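You operate a simulated robot arm through the tools that you are given. There is no shell and no other tool. Be economical: measure what you need, move in short steps, check, and stop when the job is done.

You run a simulated robot arm. Do the job below in one go: nothing can be reset, and whatever is moved stays where it is left.

Task
Gauge the gold and the blue ring and pocket each under its size.
Fine: switch the bore gauge on; each ring goes over its pin, then into the orange tray.

Only the result counts: the job must be done as asked and must still hold three seconds after the hand-in. Knocking over, shifting, dropping, spilling or breaking anything else fails it.

Robot
A 7-joint arm with a two-finger parallel gripper, fixed in place. Base frame: the origin is at the foot of the arm, x ahead of it, y to its left, z up; the work surface is at about z = 0.902. Lengths are in m, angles in degrees, forces in N, time in s.
With the tool pointing down near the work surface it reaches from about 0.3 to 0.68 m from the base axis. Its first joint turns from -66.0 to 66.0 degrees. Payload 1.57 kg.
Tool frame: the origin (TCP) lies between the finger pads and is the grasp point; the fingertips stand 0.03 m ahead of it; z points along the fingers, y is the line along which they close. The gripper opens to 0.11 m. The fingers are 0.024 m wide and 0.012 m thick; the gripper's body (0.048 by 0.112 m) begins 0.078 m behind the TCP.
Orientation is that of the tool frame in the base frame, as [roll, pitch, yaw] about the fixed x, y, z axes, in that order (R = Rz(yaw) Ry(pitch) Rx(roll)). With the fingers straight down and closing along the base's y, the tool's x points along the base's -x, its y along +y and its z along -z.

Tools
- The arm moves only by the tool jog_arm. Its argument "deltas" is text: rows parted by semicolons, each of 7 numbers parted by spaces: the shift along the tool's x, y, z in m, then the turn, a rotation vector about the tool's x, y, z in degrees, then the finger opening in m, from 0 to 0.11. In form: tx ty tz rx ry rz claw; .... A call has 1 to 8 rows; each row is the pose to reach, as a shift and turn from the pose commanded when the call began, along the tool's axes at that moment. Rows are played at 5 a second. More than 0.05 m and 8.6 degrees between two rows, or a gripper value outside its range, and nothing of the call is played. Where a pose cannot be reached the arm comes as near as it can. A force on the tool above 90 N (or 10 N above the force at the start of the call, whichever is more), or a blocked arm, ends the call early, and 0.2 s more pass. The fingers move at their own pace (about 0.108 m/s each) and stop on an object; they squeeze with about 25 N. The grip force told is the motor's: it shows also when the fingers shut on nothing. Time passes only in rows, and 0.2 s behind the last, so rows that repeat a pose let the fingers close. The reply holds the time, the measured pose of the TCP, the force on the tool along the base axes, the opening and the grip force, in the units named above and with some noise, with the torque about the TCP (base axes, N m) and any sound that the robot's microphone picked up.
- Cameras (640 x 400 px; columns grow to the right, rows downward): "scene" is fixed at [0.1744, -0.3949, 1.4125]; the picture's right is [0.71, -0.70, 0.00], its down [-0.34, -0.35, -0.87] and it looks along [0.61, 0.62, -0.49] (base axes); focal length 316 px, centre (320, 200). "wrist" rides on the gripper at [0.07, 0.016, -0.141] in the tool frame; the picture's right is [-0.23, 0.97, 0.00], its down [-0.86, -0.20, -0.48] and it looks along [-0.47, -0.11, 0.88] (tool axes); focal length 222 px, centre (320, 200). There is no depth. A picture from a camera that has moved, and an enlarged one, comes with that camera's place and axes in the base frame and with its lens.
- grab_frame(camera): a new picture of that camera. The clock stands still meanwhile.
- inspect(camera, box): a new picture of the part [left, top, right, bottom] of that camera's present view, enlarged. The clock stands still meanwhile.
- job_done(): hands the job in; it is judged then, once.

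Go step by step. Nothing tells you positions but the pictures and the camera data: compare them with the known pose of the tool, close in by small moves and look again before you grip or let go. The budget is 120 turns and 64 pictures, counting those below and the enlarged ones. Unless the task says otherwise, let go and move clear before handing in, and close with one line.

The tools are called after "Call:" by a JSON object that holds its "name" and its "arguments". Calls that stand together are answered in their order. jog_arm: Moves the arm, as the interface text tells. Its arguments: {"type":"object","properties":{"deltas":{"type":"string"}},"required":["deltas"]} The other tools are called the same way: grab_frame (camera) takes a picture; inspect (camera, box) takes an enlarged picture of a part of a camera's view; job_done () hands the job in.

At the start:

```text
time_s: 0.0
position: [0.4463, -0.0339, 1.2327]
orientation: [-180.0, -0.1, -180.0]
wrist_force: [-0.8, -0.9, 0.3]
wrist_torque: [0.01, -0.02, 0.0]
opening: 0.1102
grasp_force: 0.0
```

scene: 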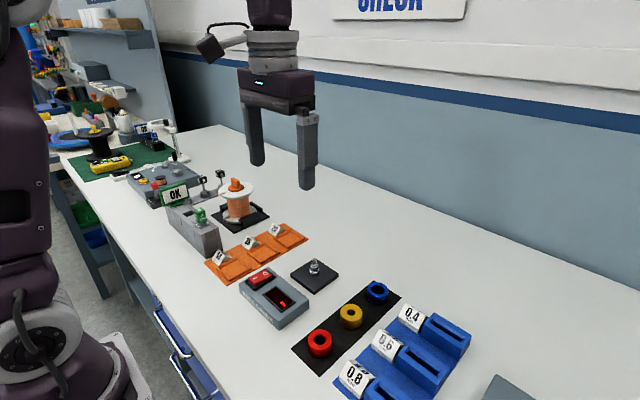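
wrist: 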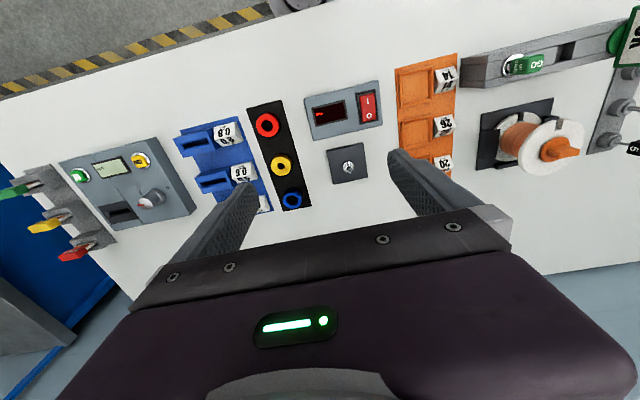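

I see a black strip with red, gold and blue rings, a gauge box with a red rocker switch and a pin plate, and an orange tray with labelled pockets. I'll enlarge these to measure them.

Call:
{"name": "inspect", "arguments": {"camera": "scene", "box": [200, 215, 420, 375]}}

Call:
{"name": "inspect", "arguments": {"camera": "wrist", "box": [240, 50, 480, 220]}}

```text
2.50 times, centred on (310, 295) of scene
camera zoom: at [0.1744, -0.3949, 1.4125], right [0.71, -0.7, 0.0], down [-0.34, -0.35, -0.87], along [0.61, 0.62, -0.49], focal length 791 px, centre (345, -38)
```

zoom: 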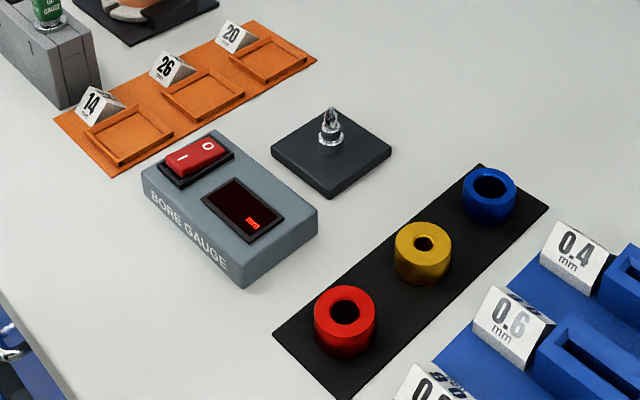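

```text
2.35 times, centred on (360, 135) of wrist
camera zoom: at [0.3745, -0.0167, 1.3753], right [0.23, 0.97, 0.0], down [0.86, -0.2, 0.48], along [0.47, -0.11, -0.88], focal length 523 px, centre (226, 353)
```

zoom: 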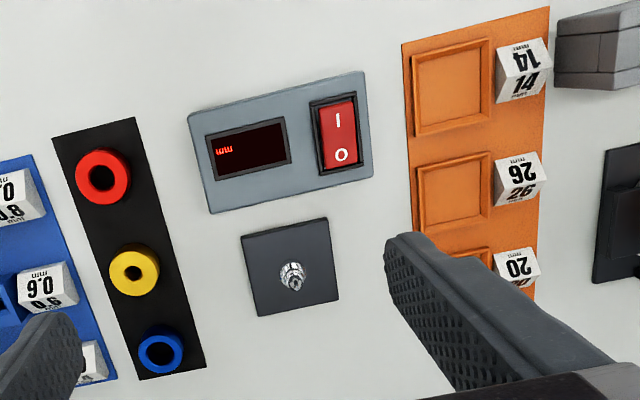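

The switch reads O pressed (off), with its I end at about (0.428, 0.0585, 0.940). The rings are at y≈-0.135 with x 0.432 (red), 0.516 (gold) and 0.602 (blue), and the pin is at about (0.553, 0.008). I'll close the fingers and hover over the I end of the switch.

Call:
{"name": "jog_arm", "arguments": {"deltas": "0.0034 0.0154 0.0355 0 0 0 0; 0.0068 0.0308 0.071 0 0 0 0; 0.0102 0.0462 0.1065 0 0 0 0; 0.0136 0.0616 0.142 0 0 0 0; 0.017 0.077 0.1775 0 0 0 0; 0.0203 0.0924 0.2127 0 0 0 0; 0.0203 0.0924 0.2227 0 0 0 0; 0.0203 0.0924 0.2227 0 0 0 0"}}

Call:
{"name": "grab_frame", "arguments": {"camera": "wrist"}}

Call:
{"name": "inspect", "arguments": {"camera": "scene", "box": [200, 190, 360, 330]}}

```text
time_s: 1.8
position: [0.4241, 0.0607, 1.0093]
orientation: [-180.0, 0.0, -179.8]
wrist_force: [0.4, 0.3, 0.0]
wrist_torque: [0.03, 0.01, 0.01]
opening: 0.0
grasp_force: 21.2
```

```text
59 pictures are left
camera wrist: at [0.354, 0.0761, 1.152], right [0.23, 0.97, 0.0], down [0.86, -0.2, 0.48], along [0.47, -0.11, -0.88], focal length 222 px, centre (320, 200)
```

wrist: 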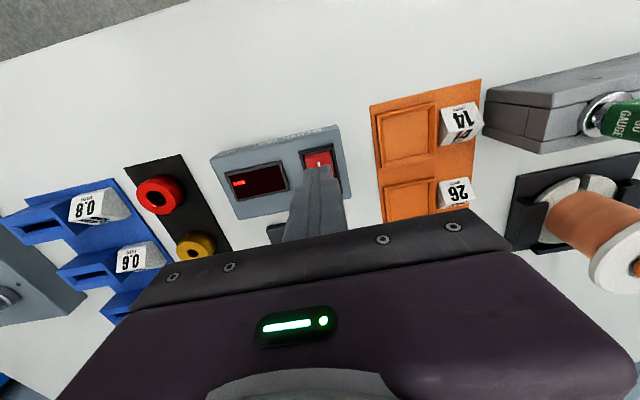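

```text
2.86 times, centred on (280, 260) of scene
camera zoom: at [0.1744, -0.3949, 1.4125], right [0.71, -0.7, 0.0], down [-0.34, -0.35, -0.87], along [0.61, 0.62, -0.49], focal length 904 px, centre (434, 29)
```

zoom: 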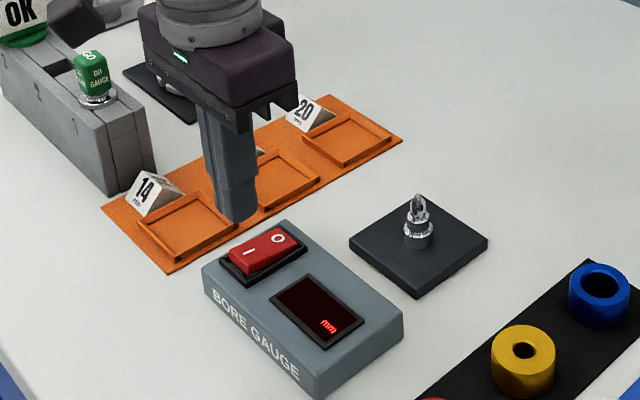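

The closed fingertips are over the I end. I'll press down gently in small steps and watch the force.

Call:
{"name": "jog_arm", "arguments": {"deltas": "0 0 0.018 0 0 0 0; 0 0 0.034 0 0 0 0; 0 0 0.038 0 0 0 0; 0 0 0.041 0 0 0 0"}}

Call:
{"name": "inspect", "arguments": {"camera": "scene", "box": [200, 190, 360, 330]}}

```text
time_s: 2.8
position: [0.4238, 0.0599, 0.9704]
orientation: [-179.9, 0.0, 180.0]
wrist_force: [-8.9, 1.7, 18.5]
wrist_torque: [0.04, 0.08, -0.08]
opening: 0.0001
grasp_force: 21.4
```

```text
2.86 times, centred on (280, 260) of scene
camera zoom: at [0.1739, -0.3949, 1.4126], right [0.71, -0.7, 0.0], down [-0.34, -0.35, -0.87], along [0.61, 0.62, -0.49], focal length 904 px, centre (434, 29)
```

zoom: 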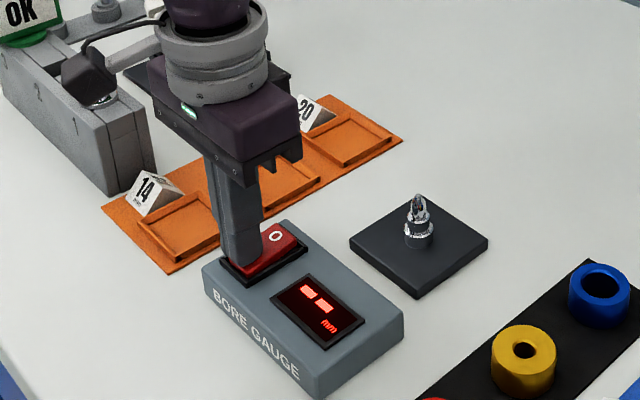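

The display now shows dashes, so the gauge is on. I'll lift off and move over the gold ring with the fingers slightly open.

Call:
{"name": "jog_arm", "arguments": {"deltas": "0 0 -0.035 0 0 0 0; 0 0 -0.08 0 0 0 0; -0.0184 -0.039 -0.08 0 0 0 0.03; -0.0368 -0.078 -0.08 0 0 0 0.065; -0.0552 -0.117 -0.08 0 0 0 0.065; -0.0736 -0.156 -0.08 0 0 0 0.065; -0.092 -0.195 -0.08 0 0 0 0.065; -0.092 -0.195 -0.08 0 0 0 0.065"}}

Call:
{"name": "grab_frame", "arguments": {"camera": "wrist"}}

Call:
{"name": "inspect", "arguments": {"camera": "scene", "box": [240, 230, 420, 370]}}

```text
time_s: 4.6
position: [0.516, -0.1353, 1.049]
orientation: [179.9, 0.0, -179.9]
wrist_force: [0.3, -0.4, 0.7]
wrist_torque: [-0.02, 0.01, 0.0]
opening: 0.0647
grasp_force: 0.1
```

```text
56 pictures are left
camera wrist: at [0.4454, -0.1186, 1.1915], right [0.23, 0.97, 0.0], down [0.86, -0.2, 0.48], along [0.47, -0.11, -0.88], focal length 222 px, centre (320, 200)
```

wrist: 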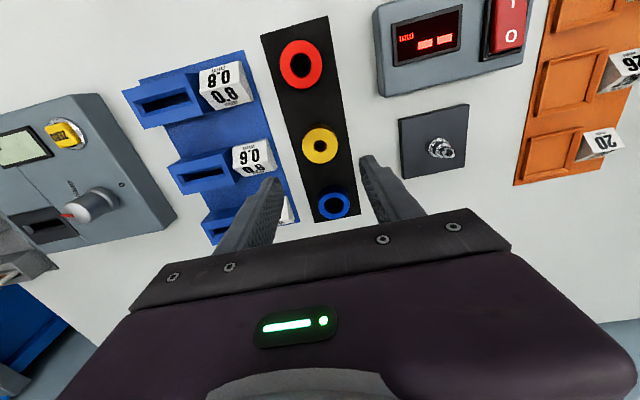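

```text
2.86 times, centred on (330, 300) of scene
camera zoom: at [0.1744, -0.3949, 1.4125], right [0.71, -0.7, 0.0], down [-0.34, -0.35, -0.87], along [0.61, 0.62, -0.49], focal length 904 px, centre (291, -86)
```

zoom: 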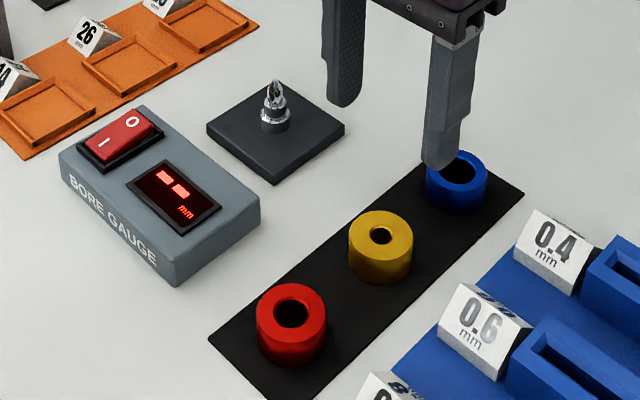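

The gauge stays on. I'll zoom the wrist camera on the gold ring and the pin for exact x and y.

Call:
{"name": "inspect", "arguments": {"camera": "wrist", "box": [260, 100, 380, 220]}}

Call:
{"name": "inspect", "arguments": {"camera": "wrist", "box": [390, 95, 490, 195]}}

Call:
{"name": "inspect", "arguments": {"camera": "scene", "box": [280, 240, 350, 300]}}

Call:
{"name": "inspect", "arguments": {"camera": "scene", "box": [320, 270, 400, 340]}}

```text
3.33 times, centred on (320, 160) of wrist
camera zoom: at [0.4454, -0.1186, 1.1915], right [0.23, 0.97, 0.0], down [0.86, -0.2, 0.48], along [0.47, -0.11, -0.88], focal length 740 px, centre (320, 333)
```

zoom: 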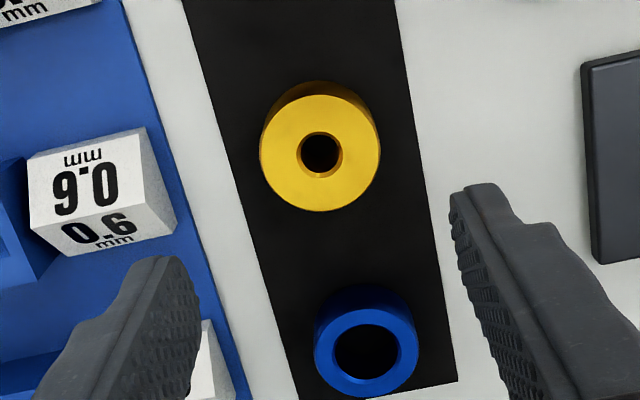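

```text
4.00 times, centred on (440, 145) of wrist
camera zoom: at [0.4454, -0.1186, 1.1915], right [0.23, 0.97, 0.0], down [0.86, -0.2, 0.48], along [0.47, -0.11, -0.88], focal length 888 px, centre (-160, 420)
```

zoom: 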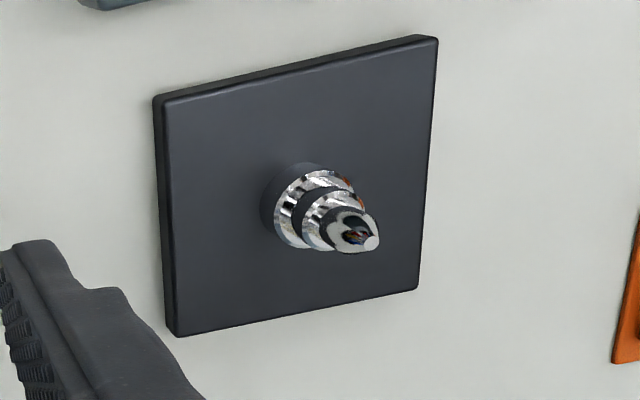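

```text
6.67 times, centred on (315, 270) of scene
camera zoom: at [0.1744, -0.3949, 1.4125], right [0.71, -0.7, 0.0], down [-0.34, -0.35, -0.87], along [0.61, 0.62, -0.49], focal length 2110 px, centre (353, -267)
```

zoom: 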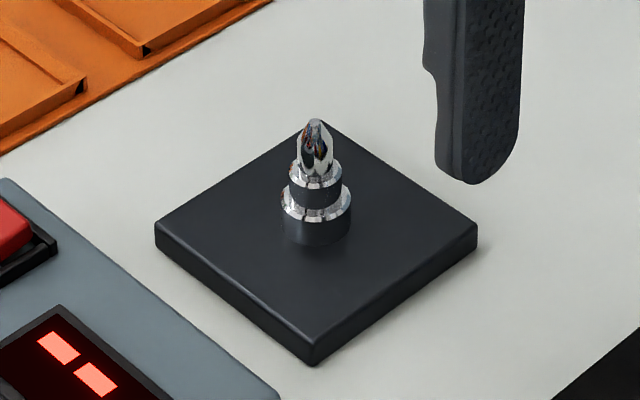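

```text
5.71 times, centred on (360, 305) of scene
camera zoom: at [0.1744, -0.3949, 1.4125], right [0.71, -0.7, 0.0], down [-0.34, -0.35, -0.87], along [0.61, 0.62, -0.49], focal length 1809 px, centre (91, -400)
```

zoom: 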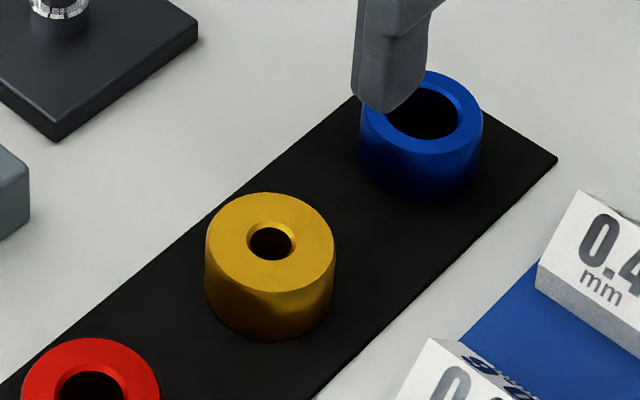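

The gold ring's centre is about (0.515, -0.1355) with its top at z≈0.927. I'll descend so the fingertips sit about 8 mm above its base, then close.

Call:
{"name": "jog_arm", "arguments": {"deltas": "0.001 0 0.04 0 0 0 0.065; 0.001 0 0.08 0 0 0 0.065; 0.001 0 0.107 0 0 0 0.065; 0.001 0 0.107 0 0 0 0.065"}}

Call:
{"name": "inspect", "arguments": {"camera": "scene", "box": [280, 230, 440, 350]}}

Call:
{"name": "grab_frame", "arguments": {"camera": "wrist"}}

```text
time_s: 5.6
position: [0.5167, -0.1353, 0.9414]
orientation: [179.9, 0.0, 180.0]
wrist_force: [-0.3, -0.2, 0.8]
wrist_torque: [0.0, -0.02, -0.01]
opening: 0.065
grasp_force: 0.1
```

```text
3.33 times, centred on (360, 290) of scene
camera zoom: at [0.1744, -0.3949, 1.4125], right [0.71, -0.7, 0.0], down [-0.34, -0.35, -0.87], along [0.61, 0.62, -0.49], focal length 1055 px, centre (187, -100)
```

zoom: 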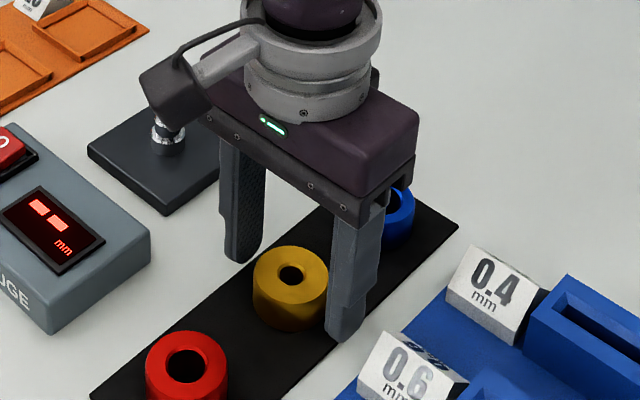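

```text
49 pictures are left
camera wrist: at [0.4455, -0.1187, 1.0835], right [0.23, 0.97, 0.0], down [0.86, -0.2, 0.48], along [0.47, -0.11, -0.88], focal length 222 px, centre (320, 200)
```

wrist: 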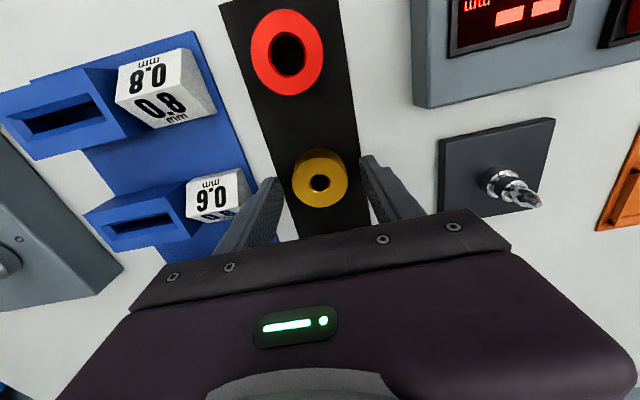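

The fingers straddle the gold ring, with the ring centre 2 mm or so nearer than the TCP. I'll correct that, close and lift slightly.

Call:
{"name": "jog_arm", "arguments": {"deltas": "0.0025 0 0 0 0 0 0.065; 0.0025 0 0 0 0 0 0.03; 0.0025 0 0 0 0 0 0.03; 0.0025 0 0 0 0 0 0.03; 0.0025 0 -0.03 0 0 0 0.03; 0.0025 0 -0.06 0 0 0 0.03; 0.0025 0 -0.085 0 0 0 0.03; 0.0025 0 -0.085 0 0 0 0.03"}}

Call:
{"name": "inspect", "arguments": {"camera": "wrist", "box": [250, 120, 390, 260]}}

```text
time_s: 7.4
position: [0.5133, -0.134, 1.0281]
orientation: [180.0, 0.0, 180.0]
wrist_force: [0.3, 0.9, -1.1]
wrist_torque: [0.03, -0.01, 0.02]
opening: 0.0372
grasp_force: 25.3
```

```text
2.86 times, centred on (320, 190) of wrist
camera zoom: at [0.4436, -0.1189, 1.1703], right [0.23, 0.97, 0.0], down [0.86, -0.2, 0.48], along [0.47, -0.11, -0.88], focal length 635 px, centre (320, 229)
```

zoom: 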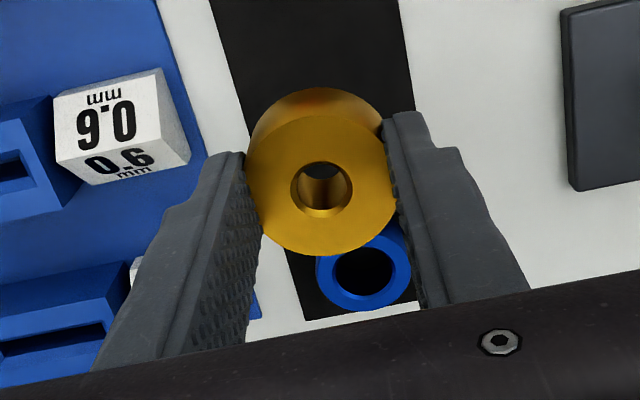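

The gold ring is held centred on the TCP, and its OD is about 37 mm. Triangulating puts the pin axis at about (0.546, 0.000) with its tip at z≈0.96. I'll move above it and check.

Call:
{"name": "jog_arm", "arguments": {"deltas": "-0.008 0.034 -0.005 0 0 0 0.03; -0.016 0.068 -0.005 0 0 0 0.03; -0.024 0.1 -0.005 0 0 0 0.03; -0.0325 0.134 -0.005 0 0 0 0.03; -0.0325 0.134 -0.005 0 0 0 0.03"}}

Call:
{"name": "inspect", "arguments": {"camera": "scene", "box": [260, 200, 380, 300]}}

Call:
{"name": "inspect", "arguments": {"camera": "wrist", "box": [250, 120, 390, 260]}}

```text
time_s: 8.6
position: [0.5468, -0.0012, 1.0325]
orientation: [180.0, 0.0, -180.0]
wrist_force: [-1.1, 0.9, -1.4]
wrist_torque: [0.03, -0.02, 0.01]
opening: 0.0375
grasp_force: 24.8
```

```text
4.00 times, centred on (320, 250) of scene
camera zoom: at [0.1744, -0.3949, 1.4125], right [0.71, -0.7, 0.0], down [-0.34, -0.35, -0.87], along [0.61, 0.62, -0.49], focal length 1266 px, centre (320, 0)
```

zoom: 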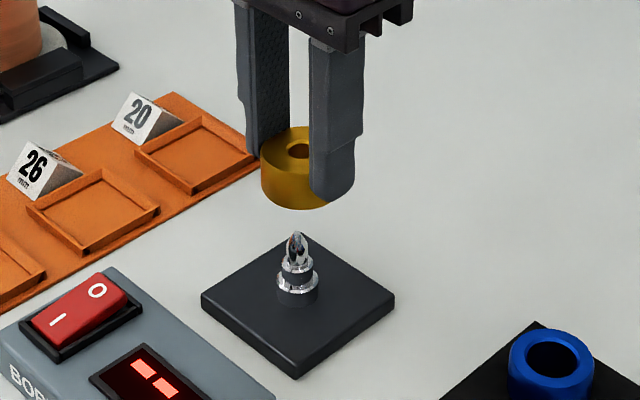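

```text
2.86 times, centred on (320, 190) of wrist
camera zoom: at [0.4762, 0.0152, 1.1744], right [0.23, 0.97, 0.0], down [0.86, -0.2, 0.48], along [0.47, -0.11, -0.88], focal length 635 px, centre (320, 229)
```

zoom: 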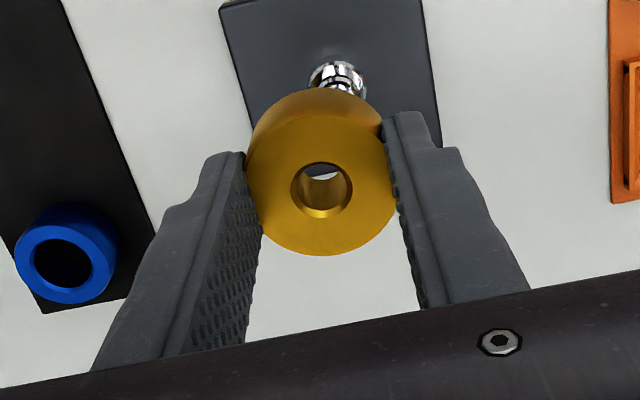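

The scene view puts the ring about 2 mm to the right of the pin axis. I'll zoom the wrist view on the pin to settle the other direction.

Call:
{"name": "inspect", "arguments": {"camera": "wrist", "box": [290, 115, 360, 185]}}

Call:
{"name": "inspect", "arguments": {"camera": "scene", "box": [290, 220, 350, 280]}}

```text
5.71 times, centred on (325, 150) of wrist
camera zoom: at [0.4762, 0.0152, 1.1744], right [0.23, 0.97, 0.0], down [0.86, -0.2, 0.48], along [0.47, -0.11, -0.88], focal length 1269 px, centre (291, 486)
```

zoom: 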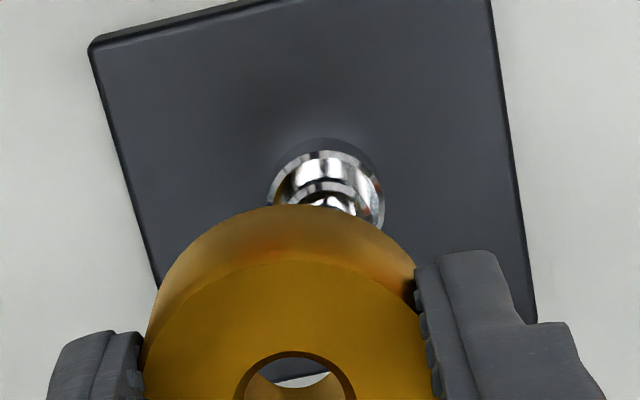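

```text
6.67 times, centred on (320, 250) of scene
camera zoom: at [0.1744, -0.3949, 1.4125], right [0.71, -0.7, 0.0], down [-0.34, -0.35, -0.87], along [0.61, 0.62, -0.49], focal length 2110 px, centre (320, -133)
```

zoom: 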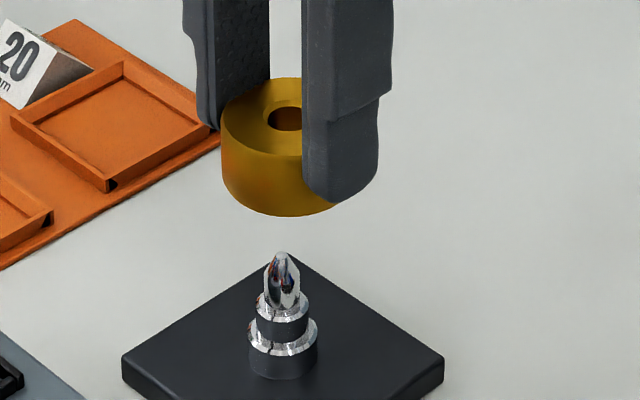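

Working it through again with the visible step rim, the pin axis is about (0.550, 0.005) with its tip at z≈0.956, so the ring must shift +2.4 mm in x and +6.3 mm in y. I'll correct that, descend to just above the tip and check again.

Call:
{"name": "jog_arm", "arguments": {"deltas": "-0.0024 0.0063 0 0 0 0 0.03; -0.0024 0.0063 0.02 0 0 0 0.03; -0.0024 0.0063 0.033 0 0 0 0.03; -0.0024 0.0063 0.033 0 0 0 0.03"}}

Call:
{"name": "inspect", "arguments": {"camera": "scene", "box": [280, 210, 350, 280]}}

Call:
{"name": "inspect", "arguments": {"camera": "wrist", "box": [280, 130, 360, 210]}}

```text
time_s: 9.6
position: [0.5475, 0.0042, 0.9991]
orientation: [179.9, -0.1, -180.0]
wrist_force: [1.2, 0.3, -0.8]
wrist_torque: [-0.01, 0.0, 0.0]
opening: 0.0372
grasp_force: 24.2
```

```text
5.71 times, centred on (315, 245) of scene
camera zoom: at [0.1744, -0.3949, 1.4125], right [0.71, -0.7, 0.0], down [-0.34, -0.35, -0.87], along [0.61, 0.62, -0.49], focal length 1809 px, centre (349, -57)
```

zoom: 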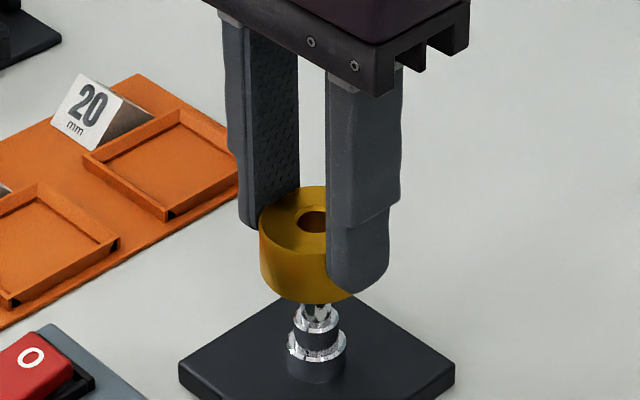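

```text
5.00 times, centred on (320, 170) of wrist
camera zoom: at [0.4779, 0.0208, 1.1413], right [0.23, 0.97, 0.0], down [0.86, -0.2, 0.48], along [0.47, -0.11, -0.88], focal length 1111 px, centre (320, 350)
```

zoom: 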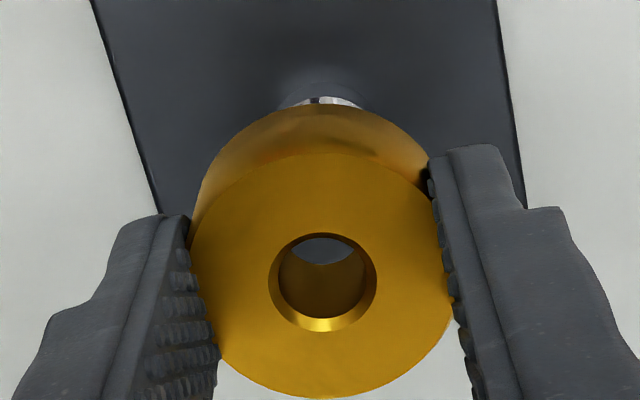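

Both views now line the bore up with the pin axis. I'll lower the ring over the pin slowly.

Call:
{"name": "jog_arm", "arguments": {"deltas": "0 0 0.006 0 0 0 0.03; 0 0 0.011 0 0 0 0.03; 0 0 0.016 0 0 0 0.03; 0 0 0.02 0 0 0 0.03"}}

Call:
{"name": "inspect", "arguments": {"camera": "scene", "box": [270, 215, 350, 315]}}

```text
time_s: 10.6
position: [0.5479, 0.0043, 0.9791]
orientation: [180.0, 0.1, -180.0]
wrist_force: [-0.9, 0.4, -1.2]
wrist_torque: [-0.03, 0.02, 0.0]
opening: 0.0376
grasp_force: 24.9
```

```text
4.00 times, centred on (310, 265) of scene
camera zoom: at [0.1744, -0.3949, 1.4125], right [0.71, -0.7, 0.0], down [-0.34, -0.35, -0.87], along [0.61, 0.62, -0.49], focal length 1266 px, centre (360, -60)
```

zoom: 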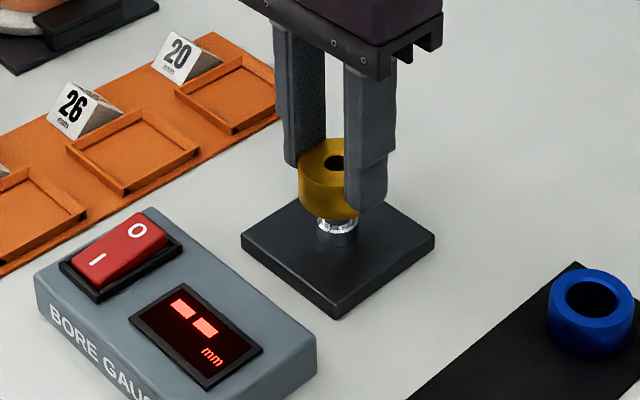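

No contact force, so the pin is inside the bore. I'll keep lowering until it seats.

Call:
{"name": "jog_arm", "arguments": {"deltas": "0 0 0.003 0 0 0 0.03; 0 0 0.006 0 0 0 0.03; 0 0 0.008 0 0 0 0.03; 0 0 0.01 0 0 0 0.03"}}

Call:
{"name": "inspect", "arguments": {"camera": "scene", "box": [270, 215, 350, 315]}}

```text
time_s: 11.6
position: [0.5489, 0.0053, 0.9702]
orientation: [180.0, 0.2, -179.8]
wrist_force: [2.2, 3.7, 21.6]
wrist_torque: [0.1, -0.1, -0.01]
opening: 0.0376
grasp_force: 25.1
```

```text
4.00 times, centred on (310, 265) of scene
camera zoom: at [0.1741, -0.3948, 1.4126], right [0.71, -0.7, 0.0], down [-0.34, -0.35, -0.87], along [0.61, 0.62, -0.49], focal length 1266 px, centre (360, -60)
```

zoom: 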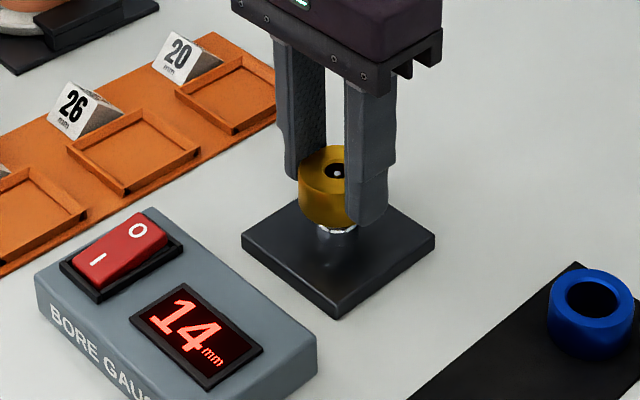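

The gauge reads 14 mm for gold. I'll lift straight up off the pin, then turn the gripper 90° so the fingers close along x, clear of the label blocks beside the pockets.

Call:
{"name": "jog_arm", "arguments": {"deltas": "0 0 -0.02 0 0 0 0.03; 0 0 -0.045 0 0 0 0.03; 0 0 -0.08 0 0 0 0.03; 0.012 0.02 -0.08 0 0 -8 0.03; 0.024 0.04 -0.08 0 0 -16 0.03; 0.036 0.06 -0.08 0 0 -24 0.03; 0.048 0.08 -0.08 0 0 -32 0.03; 0.06 0.1 -0.08 0 0 -40 0.03"}}

Call:
{"name": "grab_frame", "arguments": {"camera": "scene"}}

```text
time_s: 13.4
position: [0.4879, 0.1053, 1.0501]
orientation: [180.0, 0.0, -139.8]
wrist_force: [-0.7, 0.2, -0.3]
wrist_torque: [-0.02, 0.02, -0.02]
opening: 0.0377
grasp_force: 24.8
```

```text
39 pictures are left
```

scene: 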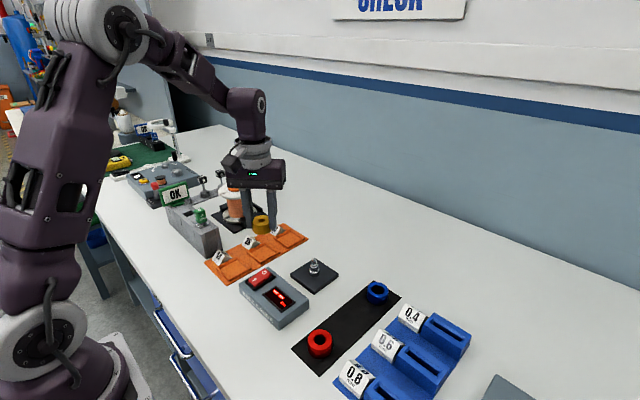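

I'll finish the turn and move over the 14 pocket at about (0.430, 0.153).

Call:
{"name": "jog_arm", "arguments": {"deltas": "0.0022 0.0124 0 0 0 -8.3 0.03; 0.0045 0.0247 0 0 0 -16.6 0.03; 0.0068 0.037 0 0 0 -24.9 0.03; 0.009 0.0494 0 0 0 -33.2 0.03; 0.0113 0.0618 0 0 0 -41.5 0.03; 0.0136 0.0741 0 0 0 -49.8 0.03; 0.0136 0.0741 0 0 0 -49.8 0.03"}}

Call:
{"name": "grab_frame", "arguments": {"camera": "wrist"}}

Call:
{"name": "inspect", "arguments": {"camera": "scene", "box": [180, 180, 320, 300]}}

```text
time_s: 15.0
position: [0.4299, 0.153, 1.0502]
orientation: [-180.0, 0.0, -90.1]
wrist_force: [1.2, 1.2, -1.6]
wrist_torque: [0.0, 0.01, -0.01]
opening: 0.0372
grasp_force: 24.9
```

```text
38 pictures are left
camera wrist: at [0.4126, 0.0832, 1.1918], right [-0.97, 0.23, 0.0], down [0.2, 0.85, 0.48], along [0.11, 0.47, -0.88], focal length 222 px, centre (320, 200)
```

wrist: 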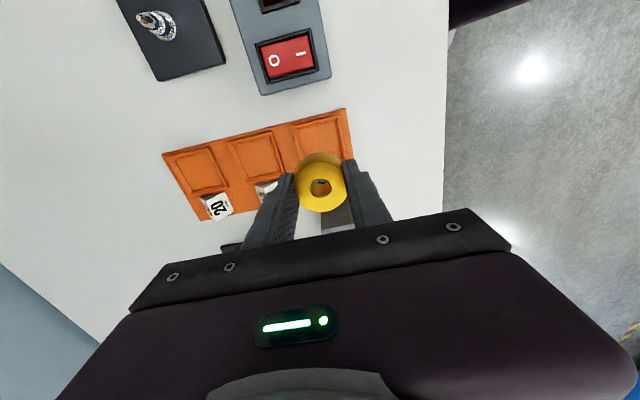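

```text
3.33 times, centred on (250, 240) of scene
camera zoom: at [0.1744, -0.3949, 1.4125], right [0.71, -0.7, 0.0], down [-0.34, -0.35, -0.87], along [0.61, 0.62, -0.49], focal length 1055 px, centre (553, 67)
```

zoom: 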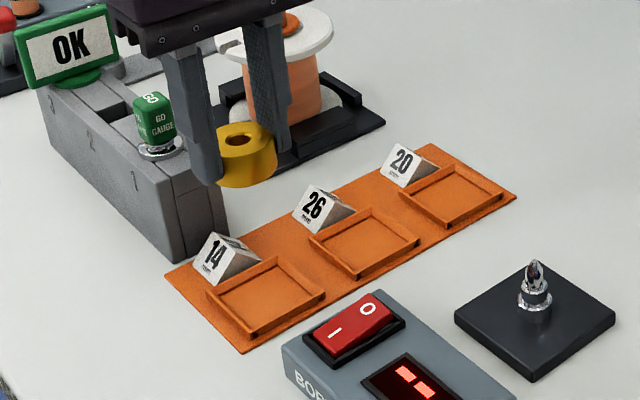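

The scene view puts the 14 pocket centre at about (0.432, 0.156). I'll check it with a zoomed wrist view.

Call:
{"name": "inspect", "arguments": {"camera": "wrist", "box": [220, 90, 380, 220]}}

```text
3.08 times, centred on (300, 155) of wrist
camera zoom: at [0.4126, 0.0832, 1.1918], right [-0.97, 0.23, 0.0], down [0.2, 0.85, 0.48], along [0.11, 0.47, -0.88], focal length 684 px, centre (382, 338)
```

zoom: 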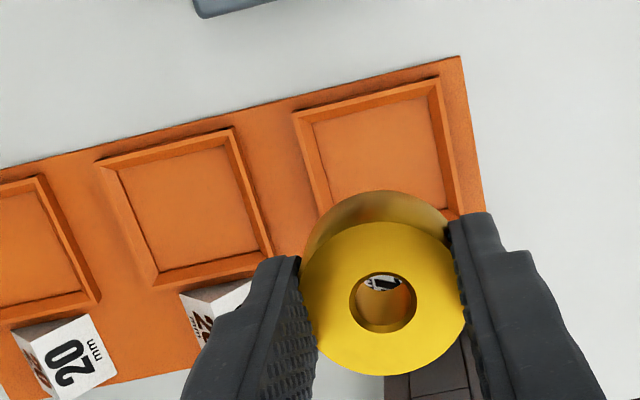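

The ring already sits over the pocket centre at about (0.431, 0.156). I'll lower it to just above the rim and check again.

Call:
{"name": "jog_arm", "arguments": {"deltas": "0 0 0.04 0 0 0 0.03; 0 0 0.08 0 0 0 0.03; 0 0 0.095 0 0 0 0.03; 0 0 0.095 0 0 0 0.03"}}

Call:
{"name": "inspect", "arguments": {"camera": "wrist", "box": [240, 100, 400, 230]}}

Call:
{"name": "inspect", "arguments": {"camera": "scene", "box": [190, 220, 290, 300]}}

```text
time_s: 16.0
position: [0.4301, 0.1527, 0.9539]
orientation: [-180.0, 0.0, -90.2]
wrist_force: [-0.9, -0.2, -1.0]
wrist_torque: [-0.01, 0.0, 0.01]
opening: 0.0375
grasp_force: 25.3
```

```text
3.08 times, centred on (320, 165) of wrist
camera zoom: at [0.4124, 0.0832, 1.0964], right [-0.97, 0.23, 0.0], down [0.2, 0.85, 0.48], along [0.11, 0.47, -0.88], focal length 684 px, centre (320, 308)
```

zoom: 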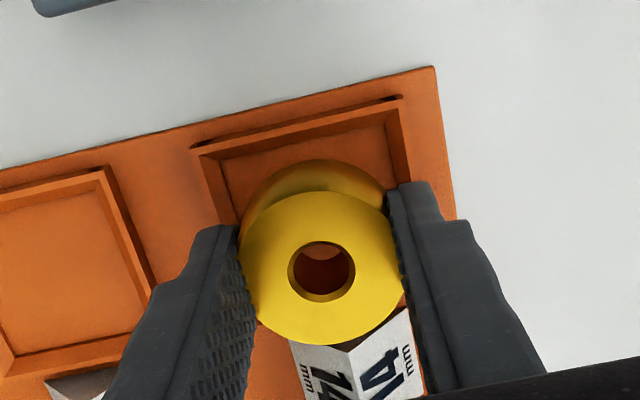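

```text
5.00 times, centred on (240, 260) of scene
camera zoom: at [0.1744, -0.3949, 1.4125], right [0.71, -0.7, 0.0], down [-0.34, -0.35, -0.87], along [0.61, 0.62, -0.49], focal length 1582 px, centre (720, -100)
```

zoom: 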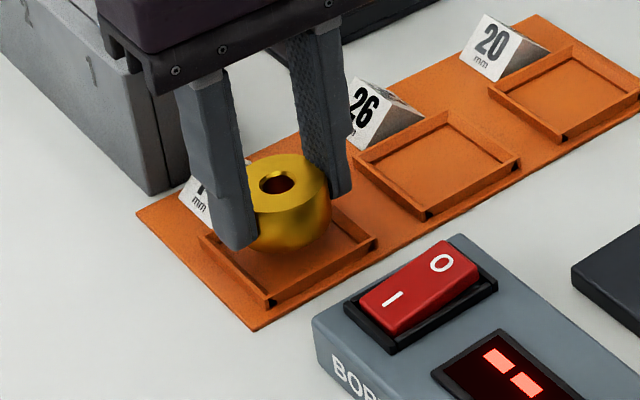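

The ring needs to move about 2 mm in -x and 2.5 mm in -y to sit centrally in the pocket. I'll shift and lower to the floor.

Call:
{"name": "jog_arm", "arguments": {"deltas": "0.0025 0.002 0 0 0 0 0.03; 0.0025 0.002 0.004 0 0 0 0.03; 0.0025 0.002 0.007 0 0 0 0.03; 0.0025 0.002 0.009 0 0 0 0.03"}}

Call:
{"name": "inspect", "arguments": {"camera": "scene", "box": [190, 220, 290, 300]}}

Call:
{"name": "inspect", "arguments": {"camera": "wrist", "box": [240, 100, 400, 230]}}

```text
time_s: 17.0
position: [0.4279, 0.1495, 0.9462]
orientation: [180.0, -0.1, -90.1]
wrist_force: [-0.3, 0.5, -1.7]
wrist_torque: [-0.03, 0.0, 0.01]
opening: 0.0376
grasp_force: 25.2
```

```text
5.00 times, centred on (240, 260) of scene
camera zoom: at [0.1744, -0.3949, 1.4125], right [0.71, -0.7, 0.0], down [-0.34, -0.35, -0.87], along [0.61, 0.62, -0.49], focal length 1582 px, centre (720, -100)
```

zoom: 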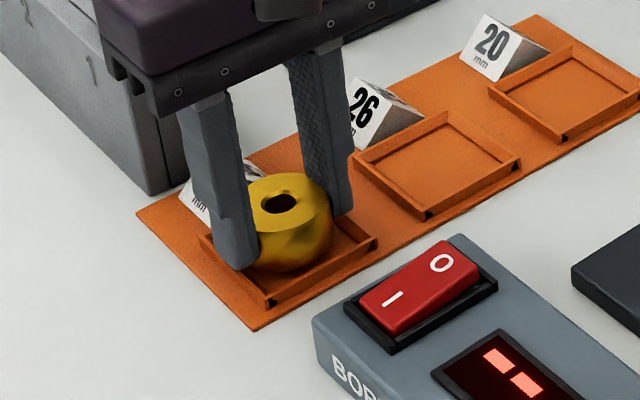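

```text
3.08 times, centred on (320, 165) of wrist
camera zoom: at [0.4105, 0.0807, 1.0877], right [-0.97, 0.23, 0.0], down [0.2, 0.85, 0.48], along [0.11, 0.47, -0.88], focal length 684 px, centre (320, 308)
```

zoom: 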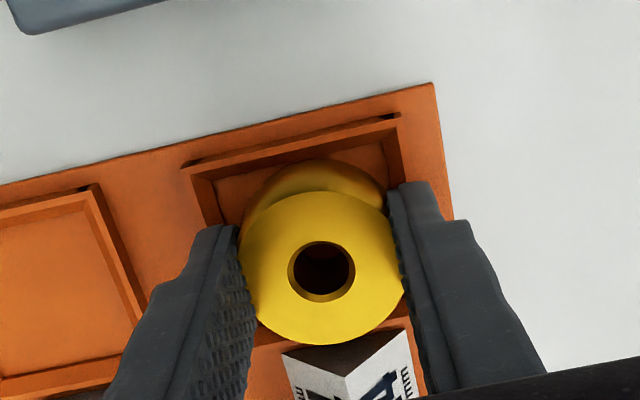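

Both views put the ring within about 1 mm of the pocket centre and inside the rims. I'll lower it the last 3 mm and open just enough to release.

Call:
{"name": "jog_arm", "arguments": {"deltas": "0 -0.0008 0.002 0 0 0 0.03; 0 -0.0008 0.003 0 0 0 0.03; 0 -0.0008 0.003 0 0 0 0.055; 0 -0.0008 0.003 0 0 0 0.055; 0 -0.0008 0.003 0 0 0 0.055"}}

Call:
{"name": "inspect", "arguments": {"camera": "scene", "box": [190, 220, 290, 300]}}

```text
time_s: 18.2
position: [0.4279, 0.1497, 0.9416]
orientation: [180.0, 0.0, -90.2]
wrist_force: [-0.4, 0.1, -0.4]
wrist_torque: [0.0, 0.0, 0.01]
opening: 0.0549
grasp_force: 0.0
```

```text
5.00 times, centred on (240, 260) of scene
camera zoom: at [0.1744, -0.3949, 1.4125], right [0.71, -0.7, 0.0], down [-0.34, -0.35, -0.87], along [0.61, 0.62, -0.49], focal length 1582 px, centre (720, -100)
```

zoom: 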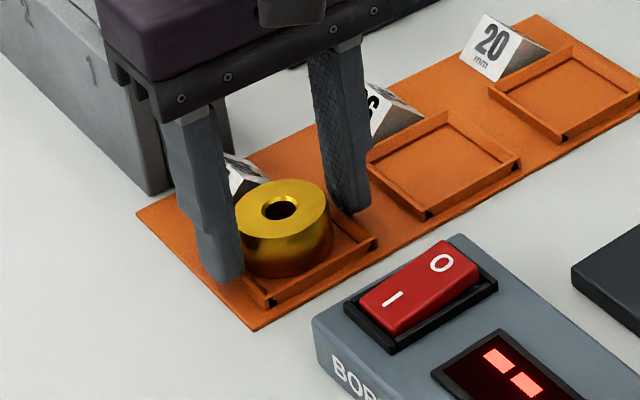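

Gold is seated in the 14 pocket. I'll lift, then travel to the blue ring while turning the gripper back.

Call:
{"name": "jog_arm", "arguments": {"deltas": "0 -0.0008 -0.03 0 0 0 0.055; 0 0 -0.07 0 0 0 0.065; 0 0 -0.11 0 0 0 0.065; 0.0258 -0.0158 -0.11 0 0 8.2 0.065; 0.0516 -0.0316 -0.11 0 0 16.4 0.065; 0.0774 -0.0474 -0.11 0 0 24.6 0.065; 0.1032 -0.0632 -0.11 0 0 32.8 0.065; 0.129 -0.079 -0.11 0 0 41 0.065"}}

```text
time_s: 20.0
position: [0.5061, 0.0201, 1.052]
orientation: [180.0, 0.0, -131.3]
wrist_force: [0.4, 0.2, 0.9]
wrist_torque: [0.0, 0.0, 0.0]
opening: 0.0649
grasp_force: 0.1
```

Continuing to above the blue ring.

Call:
{"name": "jog_arm", "arguments": {"deltas": "0.0088 -0.0289 0 0 0 8.1 0.065; 0.0176 -0.0579 0 0 0 16.3 0.065; 0.0264 -0.0868 0 0 0 24.4 0.065; 0.0351 -0.1157 0 0 0 32.5 0.065; 0.0439 -0.1447 0 0 0 40.7 0.065; 0.0527 -0.1736 0 0 0 48.8 0.065; 0.0527 -0.1736 0 0 0 48.8 0.065"}}

Call:
{"name": "inspect", "arguments": {"camera": "wrist", "box": [240, 90, 400, 220]}}

Call:
{"name": "inspect", "arguments": {"camera": "scene", "box": [320, 230, 440, 330]}}

```text
time_s: 21.6
position: [0.6045, -0.1325, 1.0531]
orientation: [-179.9, -0.1, 179.9]
wrist_force: [-0.2, 0.3, -0.2]
wrist_torque: [0.0, 0.03, 0.01]
opening: 0.0648
grasp_force: 0.1
```

```text
3.08 times, centred on (320, 155) of wrist
camera zoom: at [0.5334, -0.1162, 1.1948], right [0.23, 0.97, 0.0], down [0.85, -0.2, 0.48], along [0.47, -0.11, -0.88], focal length 684 px, centre (320, 338)
```

zoom: 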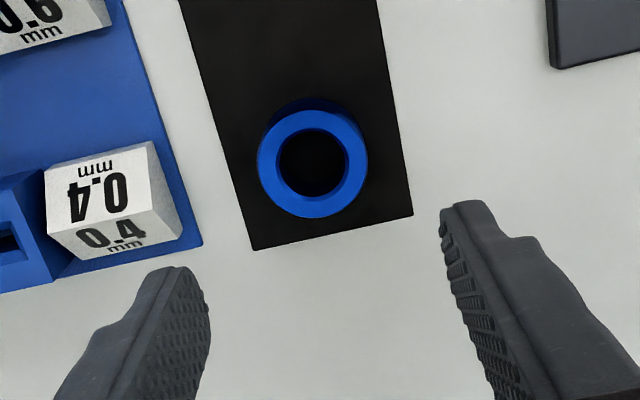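

```text
4.00 times, centred on (380, 280) of scene
camera zoom: at [0.1744, -0.3949, 1.4125], right [0.71, -0.7, 0.0], down [-0.34, -0.35, -0.87], along [0.61, 0.62, -0.49], focal length 1266 px, centre (80, -120)
```

zoom: 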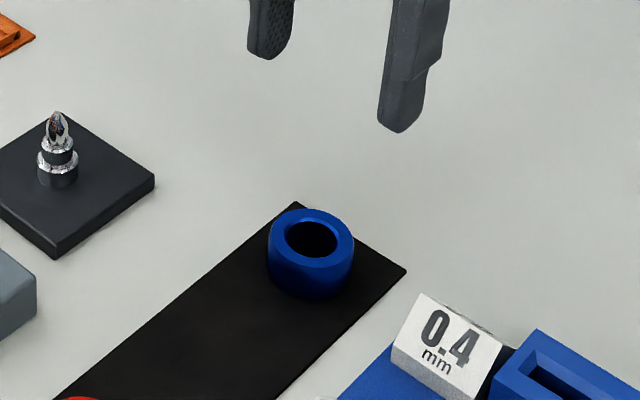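

The blue ring's centre is about (0.599, -0.1353). I'll correct the offset and descend around it.

Call:
{"name": "jog_arm", "arguments": {"deltas": "0.0048 -0.0029 0.035 0 0 0 0.065; 0.0048 -0.0029 0.075 0 0 0 0.065; 0.0048 -0.0029 0.111 0 0 0 0.065; 0.0048 -0.0029 0.111 0 0 0 0.065"}}

Call:
{"name": "inspect", "arguments": {"camera": "wrist", "box": [240, 100, 400, 230]}}

Call:
{"name": "inspect", "arguments": {"camera": "scene", "box": [320, 230, 440, 330]}}

```text
time_s: 22.6
position: [0.6, -0.1358, 0.9408]
orientation: [-179.9, 0.0, -180.0]
wrist_force: [0.0, 0.0, -0.8]
wrist_torque: [0.01, 0.0, -0.06]
opening: 0.0653
grasp_force: 0.1
```

```text
3.08 times, centred on (320, 165) of wrist
camera zoom: at [0.529, -0.12, 1.0833], right [0.23, 0.97, 0.0], down [0.86, -0.2, 0.48], along [0.47, -0.11, -0.88], focal length 684 px, centre (320, 308)
```

zoom: 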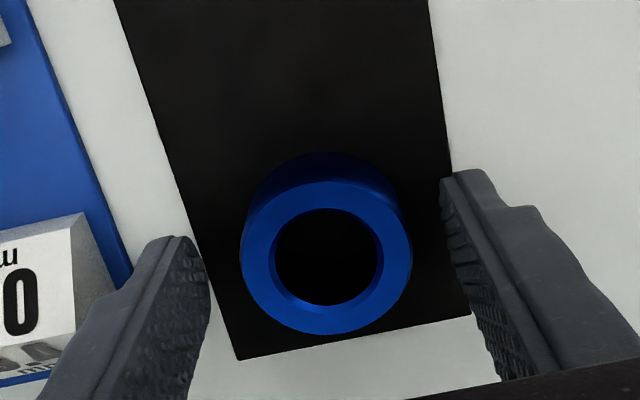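

```text
4.00 times, centred on (380, 280) of scene
camera zoom: at [0.1744, -0.3949, 1.4125], right [0.71, -0.7, 0.0], down [-0.34, -0.35, -0.87], along [0.61, 0.62, -0.49], focal length 1266 px, centre (80, -120)
```

zoom: 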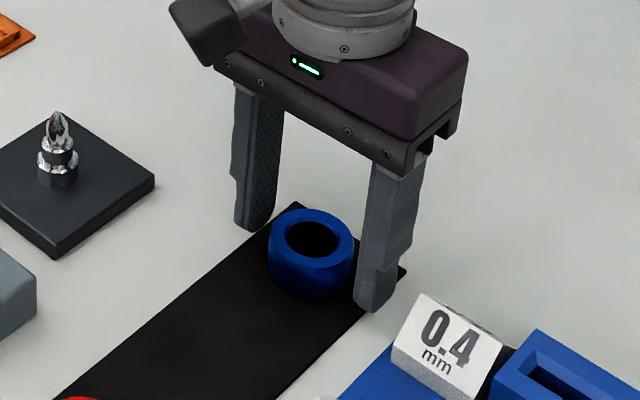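

The ring is centred to about 1 mm. I'll make a tiny correction, grip and lift.

Call:
{"name": "jog_arm", "arguments": {"deltas": "0.001 0.0012 0 0 0 0 0.065; 0.001 0.0012 0 0 0 0 0.03; 0.001 0.0012 0 0 0 0 0.03; 0.001 0.0012 0 0 0 0 0.03; 0.001 0.0012 -0.03 0 0 0 0.03; 0.001 0.0012 -0.06 0 0 0 0.03; 0.001 0.0012 -0.09 0 0 0 0.03; 0.001 0.0012 -0.09 0 0 0 0.03"}}

Call:
{"name": "inspect", "arguments": {"camera": "wrist", "box": [240, 100, 400, 230]}}

```text
time_s: 24.4
position: [0.5974, -0.1353, 1.0322]
orientation: [-179.9, 0.0, 179.9]
wrist_force: [-0.3, 0.2, -0.8]
wrist_torque: [0.01, 0.01, 0.03]
opening: 0.0373
grasp_force: 25.5
```

```text
3.08 times, centred on (320, 165) of wrist
camera zoom: at [0.5274, -0.1186, 1.1745], right [0.23, 0.97, 0.0], down [0.86, -0.2, 0.48], along [0.47, -0.11, -0.88], focal length 684 px, centre (320, 308)
```

zoom: 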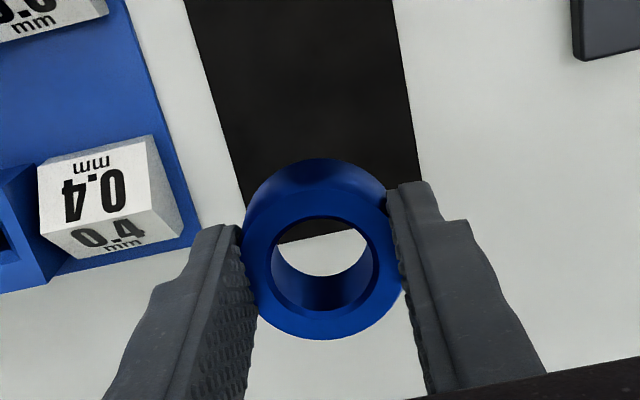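

Blue is gripped and centred. I'll carry it above the pin at (0.549, 0.005).

Call:
{"name": "jog_arm", "arguments": {"deltas": "0.012 0.035 0 0 0 0 0.03; 0.024 0.07 0 0 0 0 0.03; 0.036 0.105 0 0 0 0 0.03; 0.0482 0.1406 0 0 0 0 0.03; 0.0482 0.1406 0.02 0 0 0 0.03; 0.0482 0.1406 0.032 0 0 0 0.03; 0.0482 0.1406 0.032 0 0 0 0.03"}}

Call:
{"name": "inspect", "arguments": {"camera": "scene", "box": [270, 210, 350, 290]}}

Call:
{"name": "inspect", "arguments": {"camera": "wrist", "box": [280, 130, 360, 210]}}

```text
time_s: 26.0
position: [0.5492, 0.0052, 0.9994]
orientation: [180.0, 0.0, 180.0]
wrist_force: [-0.8, 0.3, -0.8]
wrist_torque: [0.01, 0.01, 0.03]
opening: 0.0374
grasp_force: 25.3
```

```text
5.00 times, centred on (310, 250) of scene
camera zoom: at [0.1744, -0.3949, 1.4125], right [0.71, -0.7, 0.0], down [-0.34, -0.35, -0.87], along [0.61, 0.62, -0.49], focal length 1582 px, centre (370, -50)
```

zoom: 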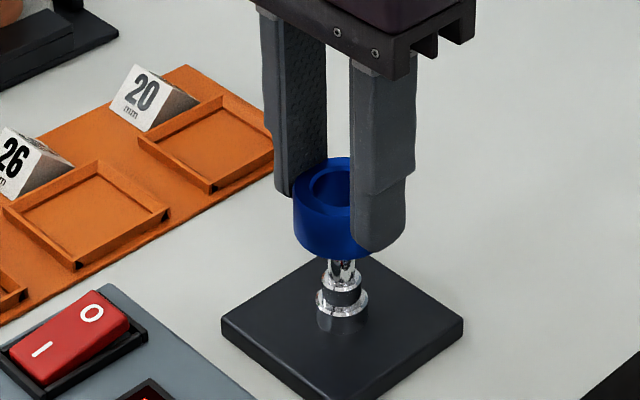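

```text
5.00 times, centred on (320, 170) of wrist
camera zoom: at [0.4791, 0.0221, 1.142], right [0.23, 0.97, 0.0], down [0.86, -0.2, 0.48], along [0.47, -0.11, -0.88], focal length 1111 px, centre (320, 350)
```

zoom: 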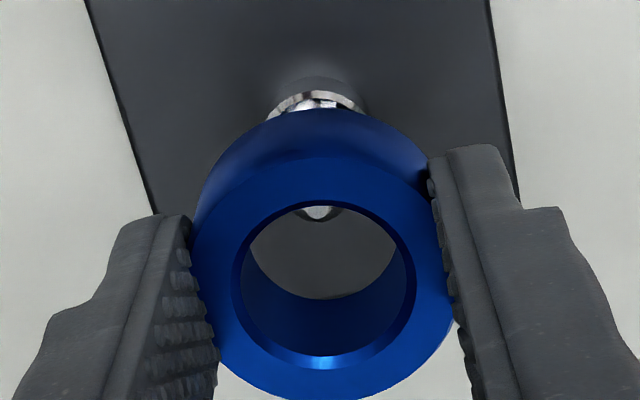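

Aligned in both views. I'll lower slowly over the pin.

Call:
{"name": "jog_arm", "arguments": {"deltas": "0 0 0.008 0 0 0 0.03; 0 0 0.015 0 0 0 0.03; 0 0 0.021 0 0 0 0.03; 0 0 0.027 0 0 0 0.03; 0 0 0.032 0 0 0 0.03; 0 0 0.036 0 0 0 0.03"}}

Call:
{"name": "inspect", "arguments": {"camera": "scene", "box": [250, 215, 350, 335]}}

```text
time_s: 27.4
position: [0.5481, 0.0061, 0.9627]
orientation: [179.9, 0.1, -179.9]
wrist_force: [-0.6, 0.7, -0.6]
wrist_torque: [-0.01, -0.01, -0.01]
opening: 0.0373
grasp_force: 25.0
```

```text
3.33 times, centred on (300, 275) of scene
camera zoom: at [0.1744, -0.3949, 1.4125], right [0.71, -0.7, 0.0], down [-0.34, -0.35, -0.87], along [0.61, 0.62, -0.49], focal length 1055 px, centre (387, -50)
```

zoom: 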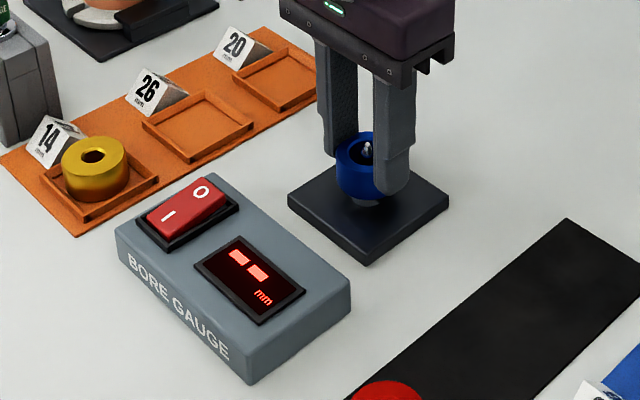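

The ring is past the middle step with no contact. I'll keep lowering.

Call:
{"name": "jog_arm", "arguments": {"deltas": "0 0 0.004 0 0 0 0.03; 0 0 0.008 0 0 0 0.03; 0 0 0.011 0 0 0 0.03; 0 0 0.014 0 0 0 0.03; 0 0 0.0155 0 0 0 0.03"}}

Call:
{"name": "inspect", "arguments": {"camera": "scene", "box": [250, 215, 350, 335]}}

```text
time_s: 28.6
position: [0.5497, 0.0058, 0.9488]
orientation: [-179.9, 0.2, -179.9]
wrist_force: [-7.4, -5.0, 21.5]
wrist_torque: [-0.06, 0.23, 0.0]
opening: 0.0378
grasp_force: 24.9
```

```text
3.33 times, centred on (300, 275) of scene
camera zoom: at [0.1738, -0.395, 1.4126], right [0.71, -0.7, 0.0], down [-0.34, -0.35, -0.87], along [0.61, 0.62, -0.49], focal length 1055 px, centre (387, -50)
```

zoom: 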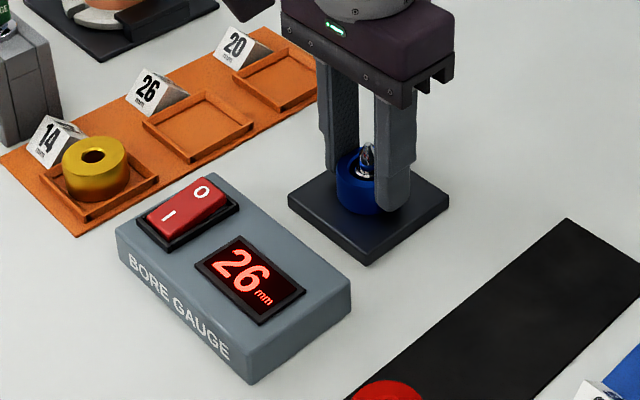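

The gauge reads 26 mm for blue. I'll lift straight off and turn toward the middle (26) pocket.

Call:
{"name": "jog_arm", "arguments": {"deltas": "0 0 -0.03 0 0 0 0.03; 0 0 -0.065 0 0 0 0.03; 0 0 -0.1 0 0 0 0.03; 0.0034 0.013 -0.1 0 0 -8 0.03; 0.0068 0.026 -0.1 0 0 -16 0.03; 0.0102 0.039 -0.1 0 0 -24 0.03; 0.0136 0.052 -0.1 0 0 -32 0.03; 0.017 0.065 -0.1 0 0 -40 0.03"}}

```text
time_s: 30.4
position: [0.5325, 0.071, 1.0471]
orientation: [-179.9, 0.0, -139.9]
wrist_force: [-0.7, 0.2, -0.7]
wrist_torque: [-0.01, 0.01, 0.02]
opening: 0.0373
grasp_force: 24.8
```

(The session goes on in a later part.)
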